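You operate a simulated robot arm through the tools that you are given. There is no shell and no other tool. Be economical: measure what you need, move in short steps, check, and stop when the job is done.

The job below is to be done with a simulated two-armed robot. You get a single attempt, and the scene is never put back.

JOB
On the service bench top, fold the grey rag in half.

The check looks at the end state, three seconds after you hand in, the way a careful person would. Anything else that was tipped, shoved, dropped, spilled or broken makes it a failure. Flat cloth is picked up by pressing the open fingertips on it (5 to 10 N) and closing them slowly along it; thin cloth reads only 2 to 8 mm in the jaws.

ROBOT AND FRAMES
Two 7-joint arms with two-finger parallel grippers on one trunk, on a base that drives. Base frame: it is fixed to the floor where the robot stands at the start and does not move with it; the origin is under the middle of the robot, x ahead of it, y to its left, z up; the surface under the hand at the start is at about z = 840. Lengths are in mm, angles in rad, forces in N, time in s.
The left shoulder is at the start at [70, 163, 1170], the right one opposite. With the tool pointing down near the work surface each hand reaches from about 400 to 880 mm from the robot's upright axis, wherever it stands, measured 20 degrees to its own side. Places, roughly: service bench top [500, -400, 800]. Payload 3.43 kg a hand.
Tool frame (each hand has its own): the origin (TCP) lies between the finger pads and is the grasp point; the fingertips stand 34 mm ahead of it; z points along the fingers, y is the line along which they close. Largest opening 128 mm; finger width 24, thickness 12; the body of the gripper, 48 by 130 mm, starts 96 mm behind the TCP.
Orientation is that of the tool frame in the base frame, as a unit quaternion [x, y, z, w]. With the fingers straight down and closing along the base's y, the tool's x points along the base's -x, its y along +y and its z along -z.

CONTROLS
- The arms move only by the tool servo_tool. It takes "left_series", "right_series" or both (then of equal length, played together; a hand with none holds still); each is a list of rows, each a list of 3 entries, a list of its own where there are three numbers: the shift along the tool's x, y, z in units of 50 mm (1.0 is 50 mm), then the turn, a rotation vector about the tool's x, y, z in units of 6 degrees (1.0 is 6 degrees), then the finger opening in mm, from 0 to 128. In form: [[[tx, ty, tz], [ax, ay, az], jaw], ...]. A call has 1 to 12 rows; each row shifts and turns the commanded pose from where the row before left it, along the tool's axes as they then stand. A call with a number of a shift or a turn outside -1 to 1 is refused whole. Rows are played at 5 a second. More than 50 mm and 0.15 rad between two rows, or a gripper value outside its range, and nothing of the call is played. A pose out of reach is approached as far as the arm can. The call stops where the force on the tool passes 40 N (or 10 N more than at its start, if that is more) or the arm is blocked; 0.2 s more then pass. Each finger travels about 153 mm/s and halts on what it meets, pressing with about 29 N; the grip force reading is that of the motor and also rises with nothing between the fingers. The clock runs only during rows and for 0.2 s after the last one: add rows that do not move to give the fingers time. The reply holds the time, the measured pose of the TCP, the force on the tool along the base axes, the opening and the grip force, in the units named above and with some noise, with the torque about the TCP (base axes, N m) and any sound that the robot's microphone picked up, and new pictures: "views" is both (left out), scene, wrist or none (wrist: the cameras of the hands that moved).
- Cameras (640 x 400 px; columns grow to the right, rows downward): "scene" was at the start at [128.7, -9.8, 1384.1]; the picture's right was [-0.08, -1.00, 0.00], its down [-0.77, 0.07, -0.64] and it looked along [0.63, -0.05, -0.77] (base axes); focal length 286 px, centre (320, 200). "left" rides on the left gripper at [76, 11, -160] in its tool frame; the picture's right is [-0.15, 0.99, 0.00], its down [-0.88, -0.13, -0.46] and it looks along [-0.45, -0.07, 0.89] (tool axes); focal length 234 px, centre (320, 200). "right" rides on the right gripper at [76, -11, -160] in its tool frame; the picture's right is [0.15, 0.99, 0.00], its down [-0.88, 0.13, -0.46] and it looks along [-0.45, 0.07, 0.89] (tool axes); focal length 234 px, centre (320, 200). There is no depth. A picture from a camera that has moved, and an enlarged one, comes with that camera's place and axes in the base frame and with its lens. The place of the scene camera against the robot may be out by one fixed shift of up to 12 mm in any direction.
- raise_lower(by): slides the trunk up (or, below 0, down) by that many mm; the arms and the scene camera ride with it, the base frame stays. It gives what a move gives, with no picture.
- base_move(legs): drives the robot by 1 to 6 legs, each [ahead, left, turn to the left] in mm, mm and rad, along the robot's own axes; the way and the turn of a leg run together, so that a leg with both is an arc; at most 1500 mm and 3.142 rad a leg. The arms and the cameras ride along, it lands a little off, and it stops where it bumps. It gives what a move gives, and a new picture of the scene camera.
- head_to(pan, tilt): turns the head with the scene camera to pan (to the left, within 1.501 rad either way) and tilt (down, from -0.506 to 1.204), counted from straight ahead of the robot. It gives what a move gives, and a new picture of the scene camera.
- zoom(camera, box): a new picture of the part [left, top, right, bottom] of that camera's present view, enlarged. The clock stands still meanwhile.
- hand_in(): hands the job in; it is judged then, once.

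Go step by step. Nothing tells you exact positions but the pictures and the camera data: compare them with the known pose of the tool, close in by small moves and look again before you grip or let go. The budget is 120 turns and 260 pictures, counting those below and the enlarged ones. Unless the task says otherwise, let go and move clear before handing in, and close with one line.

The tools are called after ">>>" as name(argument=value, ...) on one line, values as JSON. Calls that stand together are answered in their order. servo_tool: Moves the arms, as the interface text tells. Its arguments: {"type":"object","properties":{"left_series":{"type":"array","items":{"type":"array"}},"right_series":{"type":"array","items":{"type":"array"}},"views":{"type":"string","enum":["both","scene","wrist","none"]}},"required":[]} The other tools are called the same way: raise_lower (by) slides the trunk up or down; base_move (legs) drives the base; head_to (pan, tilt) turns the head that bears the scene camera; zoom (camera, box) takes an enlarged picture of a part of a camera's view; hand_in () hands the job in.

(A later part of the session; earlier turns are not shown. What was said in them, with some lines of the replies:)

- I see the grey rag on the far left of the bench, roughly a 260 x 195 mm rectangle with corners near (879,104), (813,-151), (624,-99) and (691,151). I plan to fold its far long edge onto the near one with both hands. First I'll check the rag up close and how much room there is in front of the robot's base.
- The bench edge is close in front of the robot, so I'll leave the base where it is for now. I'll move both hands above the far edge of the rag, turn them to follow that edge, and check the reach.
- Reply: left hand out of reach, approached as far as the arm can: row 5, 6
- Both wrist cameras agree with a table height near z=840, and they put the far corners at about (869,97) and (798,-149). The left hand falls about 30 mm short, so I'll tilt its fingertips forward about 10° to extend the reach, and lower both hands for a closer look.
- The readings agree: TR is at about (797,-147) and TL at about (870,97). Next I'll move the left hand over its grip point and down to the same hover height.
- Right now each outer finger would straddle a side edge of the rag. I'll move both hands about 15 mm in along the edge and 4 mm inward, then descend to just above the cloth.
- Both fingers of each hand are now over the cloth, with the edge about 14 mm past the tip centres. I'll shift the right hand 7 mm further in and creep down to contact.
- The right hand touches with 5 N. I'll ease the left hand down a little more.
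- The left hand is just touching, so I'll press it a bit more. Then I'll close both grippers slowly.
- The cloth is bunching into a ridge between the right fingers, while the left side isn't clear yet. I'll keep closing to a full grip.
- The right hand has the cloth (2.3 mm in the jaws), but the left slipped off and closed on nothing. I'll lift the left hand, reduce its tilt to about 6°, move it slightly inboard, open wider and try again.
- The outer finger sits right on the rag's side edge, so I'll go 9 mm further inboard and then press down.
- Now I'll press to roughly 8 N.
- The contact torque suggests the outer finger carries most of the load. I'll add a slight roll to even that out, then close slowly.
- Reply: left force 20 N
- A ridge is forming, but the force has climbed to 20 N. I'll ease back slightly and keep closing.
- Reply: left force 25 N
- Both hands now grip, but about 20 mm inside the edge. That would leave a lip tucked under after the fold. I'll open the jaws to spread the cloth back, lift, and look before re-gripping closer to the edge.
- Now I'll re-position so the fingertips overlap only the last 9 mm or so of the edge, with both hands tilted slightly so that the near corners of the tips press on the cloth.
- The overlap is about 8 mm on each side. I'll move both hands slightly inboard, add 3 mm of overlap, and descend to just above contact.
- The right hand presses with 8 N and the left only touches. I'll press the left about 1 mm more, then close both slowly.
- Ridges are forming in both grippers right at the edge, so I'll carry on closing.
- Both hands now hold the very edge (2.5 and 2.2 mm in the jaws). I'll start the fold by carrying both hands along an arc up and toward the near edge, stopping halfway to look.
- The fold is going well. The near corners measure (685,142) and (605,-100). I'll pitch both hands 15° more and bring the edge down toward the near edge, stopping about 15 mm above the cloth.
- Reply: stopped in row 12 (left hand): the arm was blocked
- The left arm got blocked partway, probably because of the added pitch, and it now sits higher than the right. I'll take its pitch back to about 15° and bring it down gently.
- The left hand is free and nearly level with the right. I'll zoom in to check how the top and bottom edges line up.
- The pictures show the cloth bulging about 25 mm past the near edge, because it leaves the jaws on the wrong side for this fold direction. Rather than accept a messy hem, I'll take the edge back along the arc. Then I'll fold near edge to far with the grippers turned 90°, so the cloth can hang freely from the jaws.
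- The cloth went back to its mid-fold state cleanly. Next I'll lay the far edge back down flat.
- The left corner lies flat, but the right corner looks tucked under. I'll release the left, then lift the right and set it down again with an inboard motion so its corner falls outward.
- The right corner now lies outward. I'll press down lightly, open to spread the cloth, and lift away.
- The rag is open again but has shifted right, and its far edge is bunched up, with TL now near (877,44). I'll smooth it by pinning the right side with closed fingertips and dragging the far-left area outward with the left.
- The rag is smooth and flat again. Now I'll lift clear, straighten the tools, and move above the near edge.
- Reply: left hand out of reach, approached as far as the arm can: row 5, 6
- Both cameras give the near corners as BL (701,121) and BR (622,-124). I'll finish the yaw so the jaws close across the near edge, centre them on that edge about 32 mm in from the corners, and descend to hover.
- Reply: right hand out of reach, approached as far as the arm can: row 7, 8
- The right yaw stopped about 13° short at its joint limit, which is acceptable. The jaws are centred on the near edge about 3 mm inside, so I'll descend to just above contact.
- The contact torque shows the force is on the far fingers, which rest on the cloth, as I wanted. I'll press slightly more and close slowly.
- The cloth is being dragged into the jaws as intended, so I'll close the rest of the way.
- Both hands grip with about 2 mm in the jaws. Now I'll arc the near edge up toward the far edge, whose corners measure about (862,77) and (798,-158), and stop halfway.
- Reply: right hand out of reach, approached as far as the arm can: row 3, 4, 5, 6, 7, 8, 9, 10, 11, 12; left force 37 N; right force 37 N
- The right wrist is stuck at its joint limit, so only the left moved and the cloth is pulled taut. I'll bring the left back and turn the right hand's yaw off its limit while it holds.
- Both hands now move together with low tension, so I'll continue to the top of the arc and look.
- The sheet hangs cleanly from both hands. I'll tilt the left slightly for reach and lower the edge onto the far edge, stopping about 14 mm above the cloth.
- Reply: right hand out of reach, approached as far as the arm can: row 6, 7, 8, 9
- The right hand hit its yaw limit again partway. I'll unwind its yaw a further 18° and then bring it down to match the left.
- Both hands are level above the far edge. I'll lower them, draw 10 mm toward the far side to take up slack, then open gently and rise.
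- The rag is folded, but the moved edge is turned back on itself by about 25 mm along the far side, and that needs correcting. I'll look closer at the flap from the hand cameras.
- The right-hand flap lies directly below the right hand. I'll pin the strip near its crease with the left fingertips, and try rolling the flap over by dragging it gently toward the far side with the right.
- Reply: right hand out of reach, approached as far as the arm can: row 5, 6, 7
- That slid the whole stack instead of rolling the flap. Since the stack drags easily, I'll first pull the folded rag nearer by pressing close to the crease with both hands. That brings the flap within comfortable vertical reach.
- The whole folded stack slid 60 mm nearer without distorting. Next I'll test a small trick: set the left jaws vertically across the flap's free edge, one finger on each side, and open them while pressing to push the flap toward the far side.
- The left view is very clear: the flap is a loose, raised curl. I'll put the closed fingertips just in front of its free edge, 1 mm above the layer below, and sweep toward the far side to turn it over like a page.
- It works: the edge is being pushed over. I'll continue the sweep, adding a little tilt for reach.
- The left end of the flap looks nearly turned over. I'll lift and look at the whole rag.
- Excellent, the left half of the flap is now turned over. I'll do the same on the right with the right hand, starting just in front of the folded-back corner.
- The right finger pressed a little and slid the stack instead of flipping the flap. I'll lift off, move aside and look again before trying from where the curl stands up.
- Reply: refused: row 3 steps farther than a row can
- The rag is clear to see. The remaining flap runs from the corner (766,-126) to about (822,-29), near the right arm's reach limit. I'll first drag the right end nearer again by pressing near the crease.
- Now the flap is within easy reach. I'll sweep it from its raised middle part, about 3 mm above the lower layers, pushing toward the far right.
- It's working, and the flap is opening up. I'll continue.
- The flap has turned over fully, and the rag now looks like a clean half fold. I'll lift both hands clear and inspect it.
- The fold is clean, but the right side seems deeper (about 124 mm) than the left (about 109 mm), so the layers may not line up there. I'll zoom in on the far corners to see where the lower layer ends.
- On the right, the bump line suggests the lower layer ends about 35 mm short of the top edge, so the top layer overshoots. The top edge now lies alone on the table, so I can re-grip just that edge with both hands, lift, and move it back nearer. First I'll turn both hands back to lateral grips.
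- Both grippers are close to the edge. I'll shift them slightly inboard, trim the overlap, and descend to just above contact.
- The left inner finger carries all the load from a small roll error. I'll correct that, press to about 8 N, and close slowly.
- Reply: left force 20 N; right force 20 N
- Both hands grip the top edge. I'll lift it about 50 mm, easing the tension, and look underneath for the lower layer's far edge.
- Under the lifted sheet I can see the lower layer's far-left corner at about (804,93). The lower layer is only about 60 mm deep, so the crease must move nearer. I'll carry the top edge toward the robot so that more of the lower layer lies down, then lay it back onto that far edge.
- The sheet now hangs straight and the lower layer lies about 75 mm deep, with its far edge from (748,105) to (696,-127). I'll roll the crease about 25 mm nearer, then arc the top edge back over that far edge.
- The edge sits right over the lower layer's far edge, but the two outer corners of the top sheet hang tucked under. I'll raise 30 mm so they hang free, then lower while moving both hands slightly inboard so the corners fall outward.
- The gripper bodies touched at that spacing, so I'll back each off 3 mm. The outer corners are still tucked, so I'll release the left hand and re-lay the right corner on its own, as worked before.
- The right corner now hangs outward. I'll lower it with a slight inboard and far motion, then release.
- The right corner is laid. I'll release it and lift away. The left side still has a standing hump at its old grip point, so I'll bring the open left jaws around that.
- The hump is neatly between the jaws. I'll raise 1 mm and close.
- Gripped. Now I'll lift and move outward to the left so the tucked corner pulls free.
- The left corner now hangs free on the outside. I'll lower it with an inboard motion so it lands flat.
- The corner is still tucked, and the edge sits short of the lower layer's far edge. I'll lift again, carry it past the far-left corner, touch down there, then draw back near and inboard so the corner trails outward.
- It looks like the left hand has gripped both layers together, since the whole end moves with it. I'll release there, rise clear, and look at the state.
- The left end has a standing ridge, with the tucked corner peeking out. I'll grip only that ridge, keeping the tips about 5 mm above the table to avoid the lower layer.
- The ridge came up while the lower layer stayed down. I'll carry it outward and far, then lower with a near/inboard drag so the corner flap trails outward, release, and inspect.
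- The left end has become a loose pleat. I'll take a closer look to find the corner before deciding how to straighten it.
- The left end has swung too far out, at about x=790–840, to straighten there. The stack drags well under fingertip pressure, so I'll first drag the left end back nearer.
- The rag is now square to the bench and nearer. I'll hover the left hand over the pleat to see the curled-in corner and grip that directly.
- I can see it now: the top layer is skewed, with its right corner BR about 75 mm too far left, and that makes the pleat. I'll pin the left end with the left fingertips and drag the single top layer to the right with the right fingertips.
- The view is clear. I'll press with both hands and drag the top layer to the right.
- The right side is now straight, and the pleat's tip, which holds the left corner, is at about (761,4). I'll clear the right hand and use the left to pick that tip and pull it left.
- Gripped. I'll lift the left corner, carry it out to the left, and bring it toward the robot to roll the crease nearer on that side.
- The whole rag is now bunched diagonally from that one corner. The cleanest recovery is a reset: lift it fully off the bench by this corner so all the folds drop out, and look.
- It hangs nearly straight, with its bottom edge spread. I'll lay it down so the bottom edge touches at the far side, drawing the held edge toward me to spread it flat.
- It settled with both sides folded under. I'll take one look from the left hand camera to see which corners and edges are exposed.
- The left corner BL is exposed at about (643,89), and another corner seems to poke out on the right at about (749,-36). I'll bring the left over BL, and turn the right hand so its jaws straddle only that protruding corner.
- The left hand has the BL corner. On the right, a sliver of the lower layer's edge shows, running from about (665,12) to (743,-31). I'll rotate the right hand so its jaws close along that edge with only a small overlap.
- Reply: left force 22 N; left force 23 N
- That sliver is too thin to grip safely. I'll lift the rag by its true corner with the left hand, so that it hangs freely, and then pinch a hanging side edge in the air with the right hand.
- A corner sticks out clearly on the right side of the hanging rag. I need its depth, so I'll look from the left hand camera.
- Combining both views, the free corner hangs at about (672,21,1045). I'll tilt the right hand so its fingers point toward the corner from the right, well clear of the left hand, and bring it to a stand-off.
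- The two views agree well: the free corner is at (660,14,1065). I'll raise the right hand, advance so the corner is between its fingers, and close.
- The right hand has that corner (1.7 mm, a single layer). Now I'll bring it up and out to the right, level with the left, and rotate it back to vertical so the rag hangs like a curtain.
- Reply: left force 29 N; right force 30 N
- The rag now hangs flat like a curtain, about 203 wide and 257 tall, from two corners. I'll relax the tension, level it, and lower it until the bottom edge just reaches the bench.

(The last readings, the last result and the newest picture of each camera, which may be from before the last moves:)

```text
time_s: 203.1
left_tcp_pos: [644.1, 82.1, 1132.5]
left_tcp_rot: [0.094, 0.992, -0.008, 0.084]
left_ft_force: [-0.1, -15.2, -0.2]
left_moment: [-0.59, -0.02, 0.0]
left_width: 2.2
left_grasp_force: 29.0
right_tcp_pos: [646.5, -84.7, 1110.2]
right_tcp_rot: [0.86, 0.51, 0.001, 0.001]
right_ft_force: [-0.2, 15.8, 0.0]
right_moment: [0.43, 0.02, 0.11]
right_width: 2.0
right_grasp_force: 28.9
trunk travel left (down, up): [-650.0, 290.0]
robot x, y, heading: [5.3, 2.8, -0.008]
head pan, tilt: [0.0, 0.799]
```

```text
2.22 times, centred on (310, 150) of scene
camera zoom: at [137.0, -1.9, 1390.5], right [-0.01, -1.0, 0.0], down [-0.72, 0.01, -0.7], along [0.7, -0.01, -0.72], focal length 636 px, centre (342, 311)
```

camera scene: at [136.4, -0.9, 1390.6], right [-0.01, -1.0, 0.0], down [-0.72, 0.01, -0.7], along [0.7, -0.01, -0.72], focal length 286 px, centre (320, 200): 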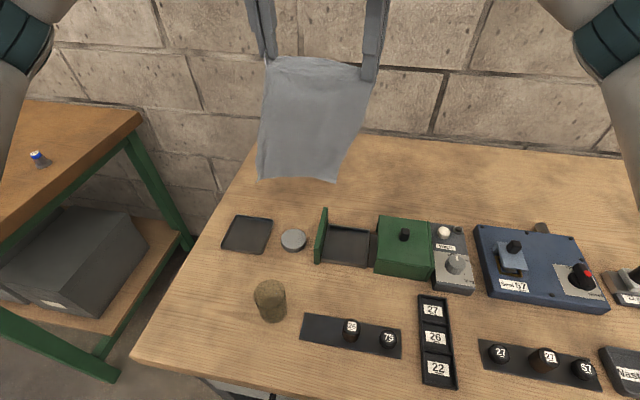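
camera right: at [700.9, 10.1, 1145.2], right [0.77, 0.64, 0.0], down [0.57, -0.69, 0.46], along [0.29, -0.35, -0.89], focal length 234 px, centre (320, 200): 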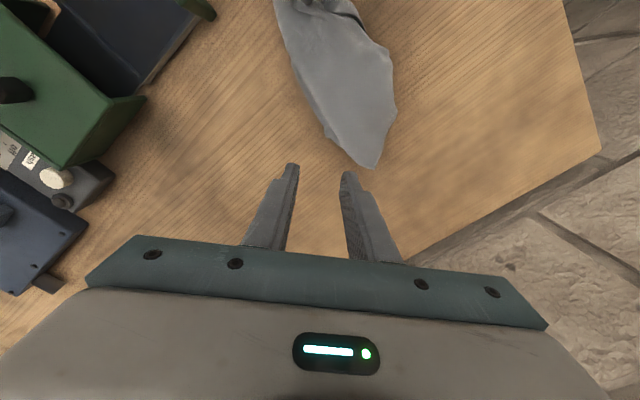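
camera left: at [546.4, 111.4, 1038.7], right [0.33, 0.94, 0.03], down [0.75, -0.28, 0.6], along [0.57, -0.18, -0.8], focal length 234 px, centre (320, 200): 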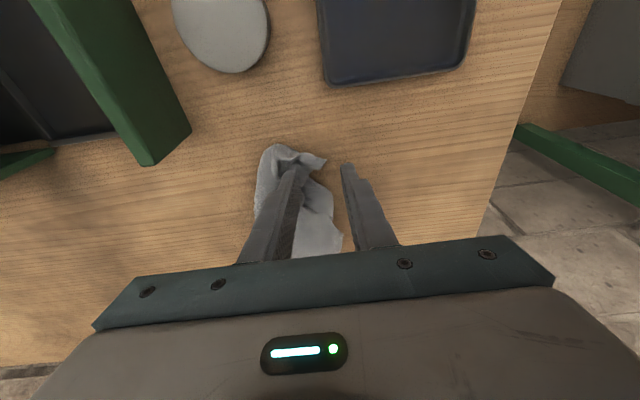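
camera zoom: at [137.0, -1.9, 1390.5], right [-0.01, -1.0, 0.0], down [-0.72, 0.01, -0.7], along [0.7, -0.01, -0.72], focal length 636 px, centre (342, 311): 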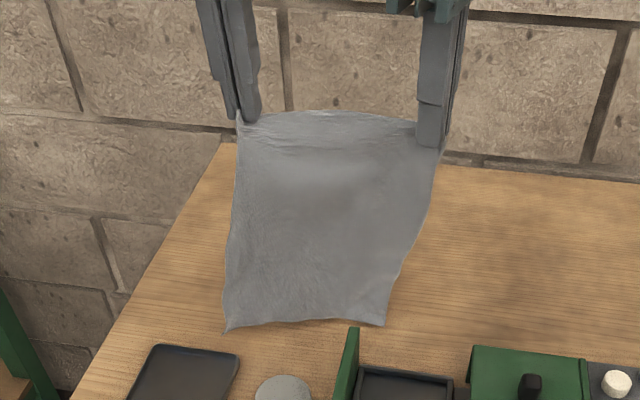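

The bottom edge is at the bench, around x=630. Next I'll move both hands to the far side while lowering, so the lower half lies down flat.

>>> servo_tool(left_series=[[[-0.143, 0.034, 0.236], [0, 0, 0], 0], [[-0.143, 0.034, 0.236], [0, 0, 0], 0], [[-0.143, 0.034, 0.236], [0, 0, 0], 0], [[-0.143, 0.034, 0.236], [0, 0, 0], 0], [[-0.143, 0.034, 0.236], [0, 0, 0], 0], [[-0.143, 0.034, 0.236], [0, 0, 0], 0], [[-0.143, 0.034, 0.236], [0, 0, 0], 0], [[-0.143, 0.034, 0.236], [0, 0, 0], 0], [[-0.143, 0.034, 0.236], [0, 0, 0], 0], [[-0.143, 0.034, 0.236], [0, 0, 0], 0], [[-0.143, 0.034, 0.236], [0, 0, 0], 0], [[-0.143, 0.034, 0.236], [0, 0, 0], 0]], right_series=[[[0.106, 0.153, 0.208], [0, 0, 0], 0], [[0.106, 0.153, 0.208], [0, 0, 0], 0], [[0.088, 0.161, 0.208], [0, 0, 0], 0], [[0.088, 0.161, 0.208], [0, 0, 0], 0], [[0.088, 0.161, 0.208], [0, 0, 0], 0], [[0.088, 0.161, 0.208], [0, 0, 0], 0], [[0.088, 0.161, 0.208], [0, 0, 0], 0], [[0.088, 0.161, 0.208], [0, 0, 0], 0], [[0.088, 0.161, 0.208], [0, 0, 0], 0], [[0.088, 0.161, 0.208], [0, 0, 0], 0], [[0.088, 0.161, 0.208], [0, 0, 0], 0], [[0.088, 0.161, 0.208], [0, 0, 0], 0]], views="none")

>>> zoom(camera="scene", box=[230, 90, 390, 230])

```text
time_s: 205.7
left_tcp_pos: [755.3, 82.1, 1006.7]
left_tcp_rot: [0.094, 0.992, -0.008, 0.084]
left_ft_force: [0.7, -11.6, -1.2]
left_moment: [-0.39, 0.01, 0.02]
left_width: 2.1
left_grasp_force: 29.4
right_tcp_pos: [757.6, -84.0, 984.4]
right_tcp_rot: [0.86, 0.51, 0.0, 0.001]
right_ft_force: [-1.0, 11.9, 0.0]
right_moment: [0.3, 0.04, 0.09]
right_width: 2.0
right_grasp_force: 29.0
trunk travel left (down, up): [-650.0, 290.0]
robot x, y, heading: [7.5, 5.4, -0.006]
head pan, tilt: [0.0, 0.799]
```

```text
2.86 times, centred on (310, 160) of scene
camera zoom: at [137.8, -1.8, 1390.4], right [-0.01, -1.0, 0.0], down [-0.72, 0.01, -0.7], along [0.7, -0.01, -0.72], focal length 817 px, centre (349, 314)
```

zoom: 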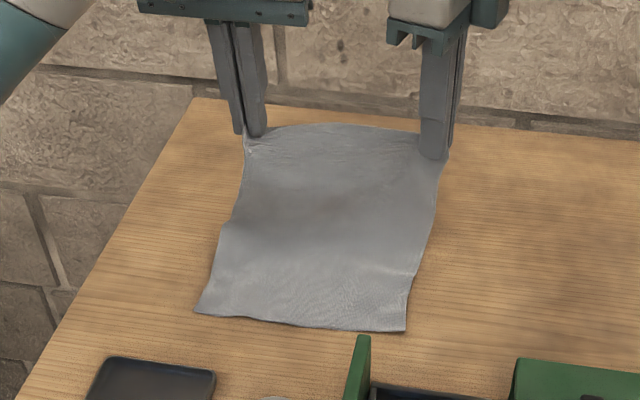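

Excellent: the lower half lies flat, with its near edge from about (667,134) to (642,-60). I'll shift the held edge to sit square above the fold line, then arc it back toward the near edge, stopping just above it.

>>> servo_tool(left_series=[[[-0.117, 0.167, 0.096], [0, 0, 0], 0], [[-0.117, 0.167, 0.096], [0, 0, 0], 0], [[-0.117, 0.167, 0.096], [0, 0, 0], 0], [[-0.117, 0.167, 0.096], [0, 0, 0], 0], [[0.459, -0.053, -0.037], [0, 0, 0], 0], [[0.457, -0.05, 0.049], [0, 0, 0], 0], [[0.436, -0.043, 0.131], [0, 0, 0], 0], [[0.397, -0.034, 0.207], [0, 0, 0], 0], [[0.345, -0.022, 0.277], [0, 0, 0], 0], [[0.283, -0.008, 0.337], [0, 0, 0], 0], [[0.206, 0.007, 0.384], [0, 0, 0], 0], [[0, 0, 0], [0, 0, 0], 0]], right_series=[[[0.152, -0.015, 0.05], [0, 0, 0], 0], [[0.152, -0.015, 0.05], [0, 0, 0], 0], [[0.152, -0.015, 0.05], [0, 0, 0], 0], [[0.152, -0.015, 0.05], [0, 0, 0], 0], [[-0.206, -0.443, 0.036], [0, 0, 0], 0], [[-0.197, -0.428, 0.108], [0, 0, 0], 0], [[-0.179, -0.395, 0.177], [0, 0, 0], 0], [[-0.153, -0.347, 0.236], [0, 0, 0], 0], [[-0.12, -0.287, 0.287], [0, 0, 0], 0], [[-0.083, -0.22, 0.329], [0, 0, 0], 0], [[-0.04, -0.14, 0.357], [0, 0, 0], 0], [[0, 0, 0], [0, 0, 0], 0]], views="none")

>>> zoom(camera="scene", box=[240, 120, 380, 230])

>>> zoom(camera="left", box=[60, 20, 460, 260])

```text
time_s: 208.3
left_tcp_pos: [669.8, 122.3, 902.4]
left_tcp_rot: [0.094, 0.992, -0.009, 0.084]
left_ft_force: [-1.1, -13.9, 0.8]
left_moment: [-0.47, 0.01, 0.0]
left_width: 2.1
left_grasp_force: 29.1
right_tcp_pos: [647.9, -43.8, 899.6]
right_tcp_rot: [0.86, 0.51, 0.002, 0.002]
right_ft_force: [2.2, 14.3, -1.5]
right_moment: [0.3, -0.02, 0.07]
right_width: 1.8
right_grasp_force: 29.4
trunk travel left (down, up): [-650.0, 290.0]
robot x, y, heading: [3.4, 4.5, -0.005]
head pan, tilt: [0.0, 0.799]
```

```text
3.64 times, centred on (310, 175) of scene
camera zoom: at [136.7, -2.0, 1390.6], right [-0.01, -1.0, 0.0], down [-0.72, 0.01, -0.7], along [0.7, -0.01, -0.72], focal length 1040 px, centre (356, 291)
```

zoom: 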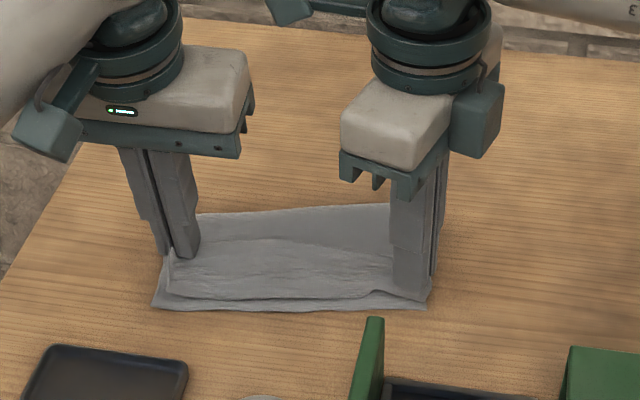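

```text
1.60 times, centred on (260, 140) of left
camera zoom: at [573.7, 152.5, 1045.9], right [0.33, 0.94, 0.03], down [0.75, -0.28, 0.6], along [0.57, -0.18, -0.8], focal length 375 px, centre (416, 296)
```

zoom: 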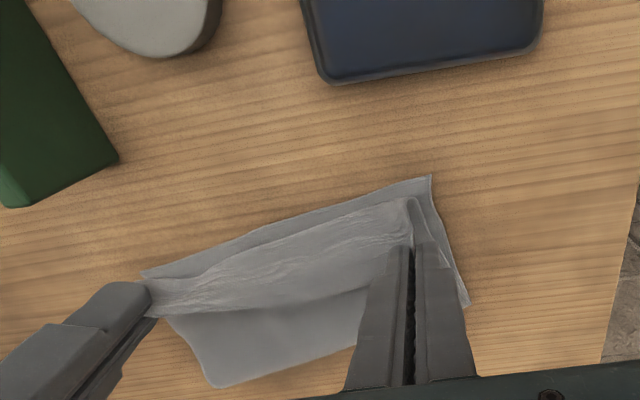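

Beautiful: the held edge is right above the near edge, just about 11 mm too far right. I'll shift both hands left as I set it down, release, and lift straight up.

>>> servo_tool(left_series=[[[0.046, 0.041, 0.104], [0, 0, 0], 0], [[0.046, 0.041, 0.104], [0, 0, 0], 0], [[0.046, 0.041, 0.104], [0, 0, 0], 0], [[0.046, 0.041, 0.104], [0, 0, 0], 0], [[0, 0, 0], [0, 0, 0], 0], [[0, 0, 0], [0, 0, 0], 6], [[0, 0, 0], [0, 0, 0], 12], [[0, 0, -0.3], [0, 0, 0], 16], [[0, 0, -0.9], [0, 0, 0], 16], [[0, 0, -1], [0, 0, 0], 16], [[0, 0.6, 0], [0, 0, 0], 16]], right_series=[[[0.047, -0.049, 0.1], [0, 0, 0], 0], [[0.047, -0.049, 0.1], [0, 0, 0], 0], [[0.047, -0.049, 0.1], [0, 0, 0], 0], [[0.047, -0.049, 0.1], [0, 0, 0], 0], [[0, 0, 0], [0, 0, 0], 0], [[0, 0, 0], [0, 0, 0], 6], [[0, 0, 0], [0, 0, 0], 12], [[0, 0, -0.3], [0, 0, 0], 16], [[0, 0, -0.9], [0, 0, 0], 16], [[0, 0, -1], [0, 0, 0], 16], [[-0.9, 0, 0], [0, 0, 0], 16]], views="none")

>>> zoom(camera="scene", box=[240, 130, 380, 230])

>>> zoom(camera="left", box=[40, 20, 400, 230])

```text
time_s: 210.7
left_tcp_pos: [654.4, 166.0, 991.0]
left_tcp_rot: [0.094, 0.992, -0.007, 0.084]
left_ft_force: [0.5, -0.1, 0.6]
left_moment: [0.01, 0.02, 0.02]
left_width: 15.9
left_grasp_force: 0.1
right_tcp_pos: [621.0, -72.5, 989.3]
right_tcp_rot: [0.86, 0.51, 0.001, 0.002]
right_ft_force: [0.4, 0.3, 0.2]
right_moment: [0.04, 0.0, -0.02]
right_width: 15.8
right_grasp_force: 0.1
trunk travel left (down, up): [-650.0, 290.0]
robot x, y, heading: [5.1, 6.6, -0.005]
head pan, tilt: [0.0, 0.799]
```

```text
4.00 times, centred on (310, 180) of scene
camera zoom: at [136.8, -3.5, 1390.5], right [-0.01, -1.0, 0.0], down [-0.72, 0.01, -0.7], along [0.7, -0.01, -0.72], focal length 1144 px, centre (360, 280)
```

zoom: 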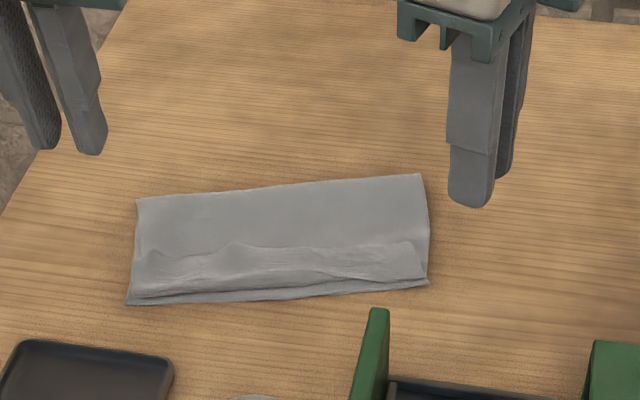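

```text
1.78 times, centred on (220, 125) of left
camera zoom: at [558.1, 194.1, 1133.9], right [0.33, 0.94, 0.03], down [0.75, -0.28, 0.6], along [0.57, -0.17, -0.8], focal length 416 px, centre (498, 333)
5 turns are left
```

zoom: 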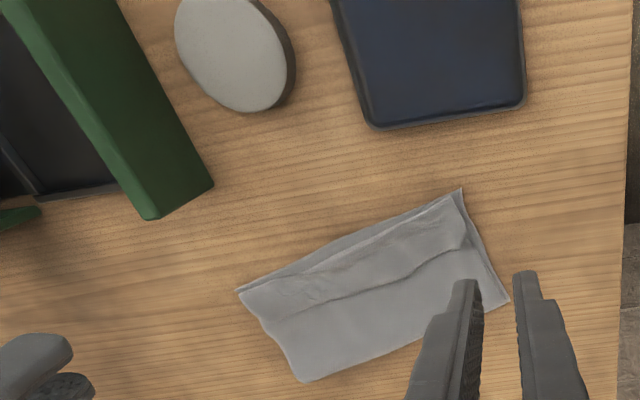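

The rag now lies folded in half, edge on edge, with matching corners and only a soft wrinkle in the top layer. Turns are nearly used up, so I'll move both hands well clear and take a final look.

>>> servo_tool(left_series=[[[0, 0.5, -0.8], [0, 0, 0], 16], [[0, 0.9, 0], [0, 0, 0], 16], [[0, 0, 0], [0, 0, 0], 16]], right_series=[[[-0.5, 0, -0.8], [0, 0, 0], 16], [[-0.9, 0, 0], [0, 0, 0], 16], [[-0.9, 0, 0], [0, 0, 0], 16]], views="scene")

```text
time_s: 211.5
left_tcp_pos: [661.2, 232.9, 1030.2]
left_tcp_rot: [0.094, 0.992, -0.006, 0.085]
left_ft_force: [-0.4, -0.5, 0.1]
left_moment: [0.04, 0.02, 0.0]
left_width: 16.0
left_grasp_force: 0.1
right_tcp_pos: [563.7, -173.3, 1030.0]
right_tcp_rot: [0.86, 0.51, 0.0, 0.0]
right_ft_force: [-0.1, -0.4, -0.9]
right_moment: [0.08, 0.0, 0.0]
right_width: 16.1
right_grasp_force: 0.0
trunk travel left (down, up): [-650.0, 290.0]
robot x, y, heading: [4.6, 2.3, -0.009]
head pan, tilt: [0.0, 0.799]
camera scene: at [136.0, -4.7, 1390.7], right [-0.01, -1.0, 0.0], down [-0.72, 0.01, -0.7], along [0.7, 0.0, -0.72], focal length 286 px, centre (320, 200)
4 turns are left
```

scene: 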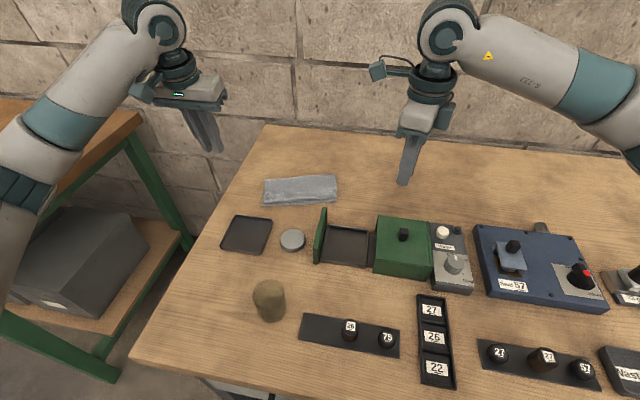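

The rag lies folded in half on the bench, both hands are open and clear, and everything else looks to be in its original place. I'm handing in now.

>>> hand_in()

```text
The job is handed in.
```

The grey rag is folded in half on the service bench with its edges and corners lined up to within about 10 mm. The top layer still has a soft wrinkle I didn't smooth out, so the fold is about 100 mm deep instead of the ideal 128 mm. Nothing else on the bench appears to have moved.
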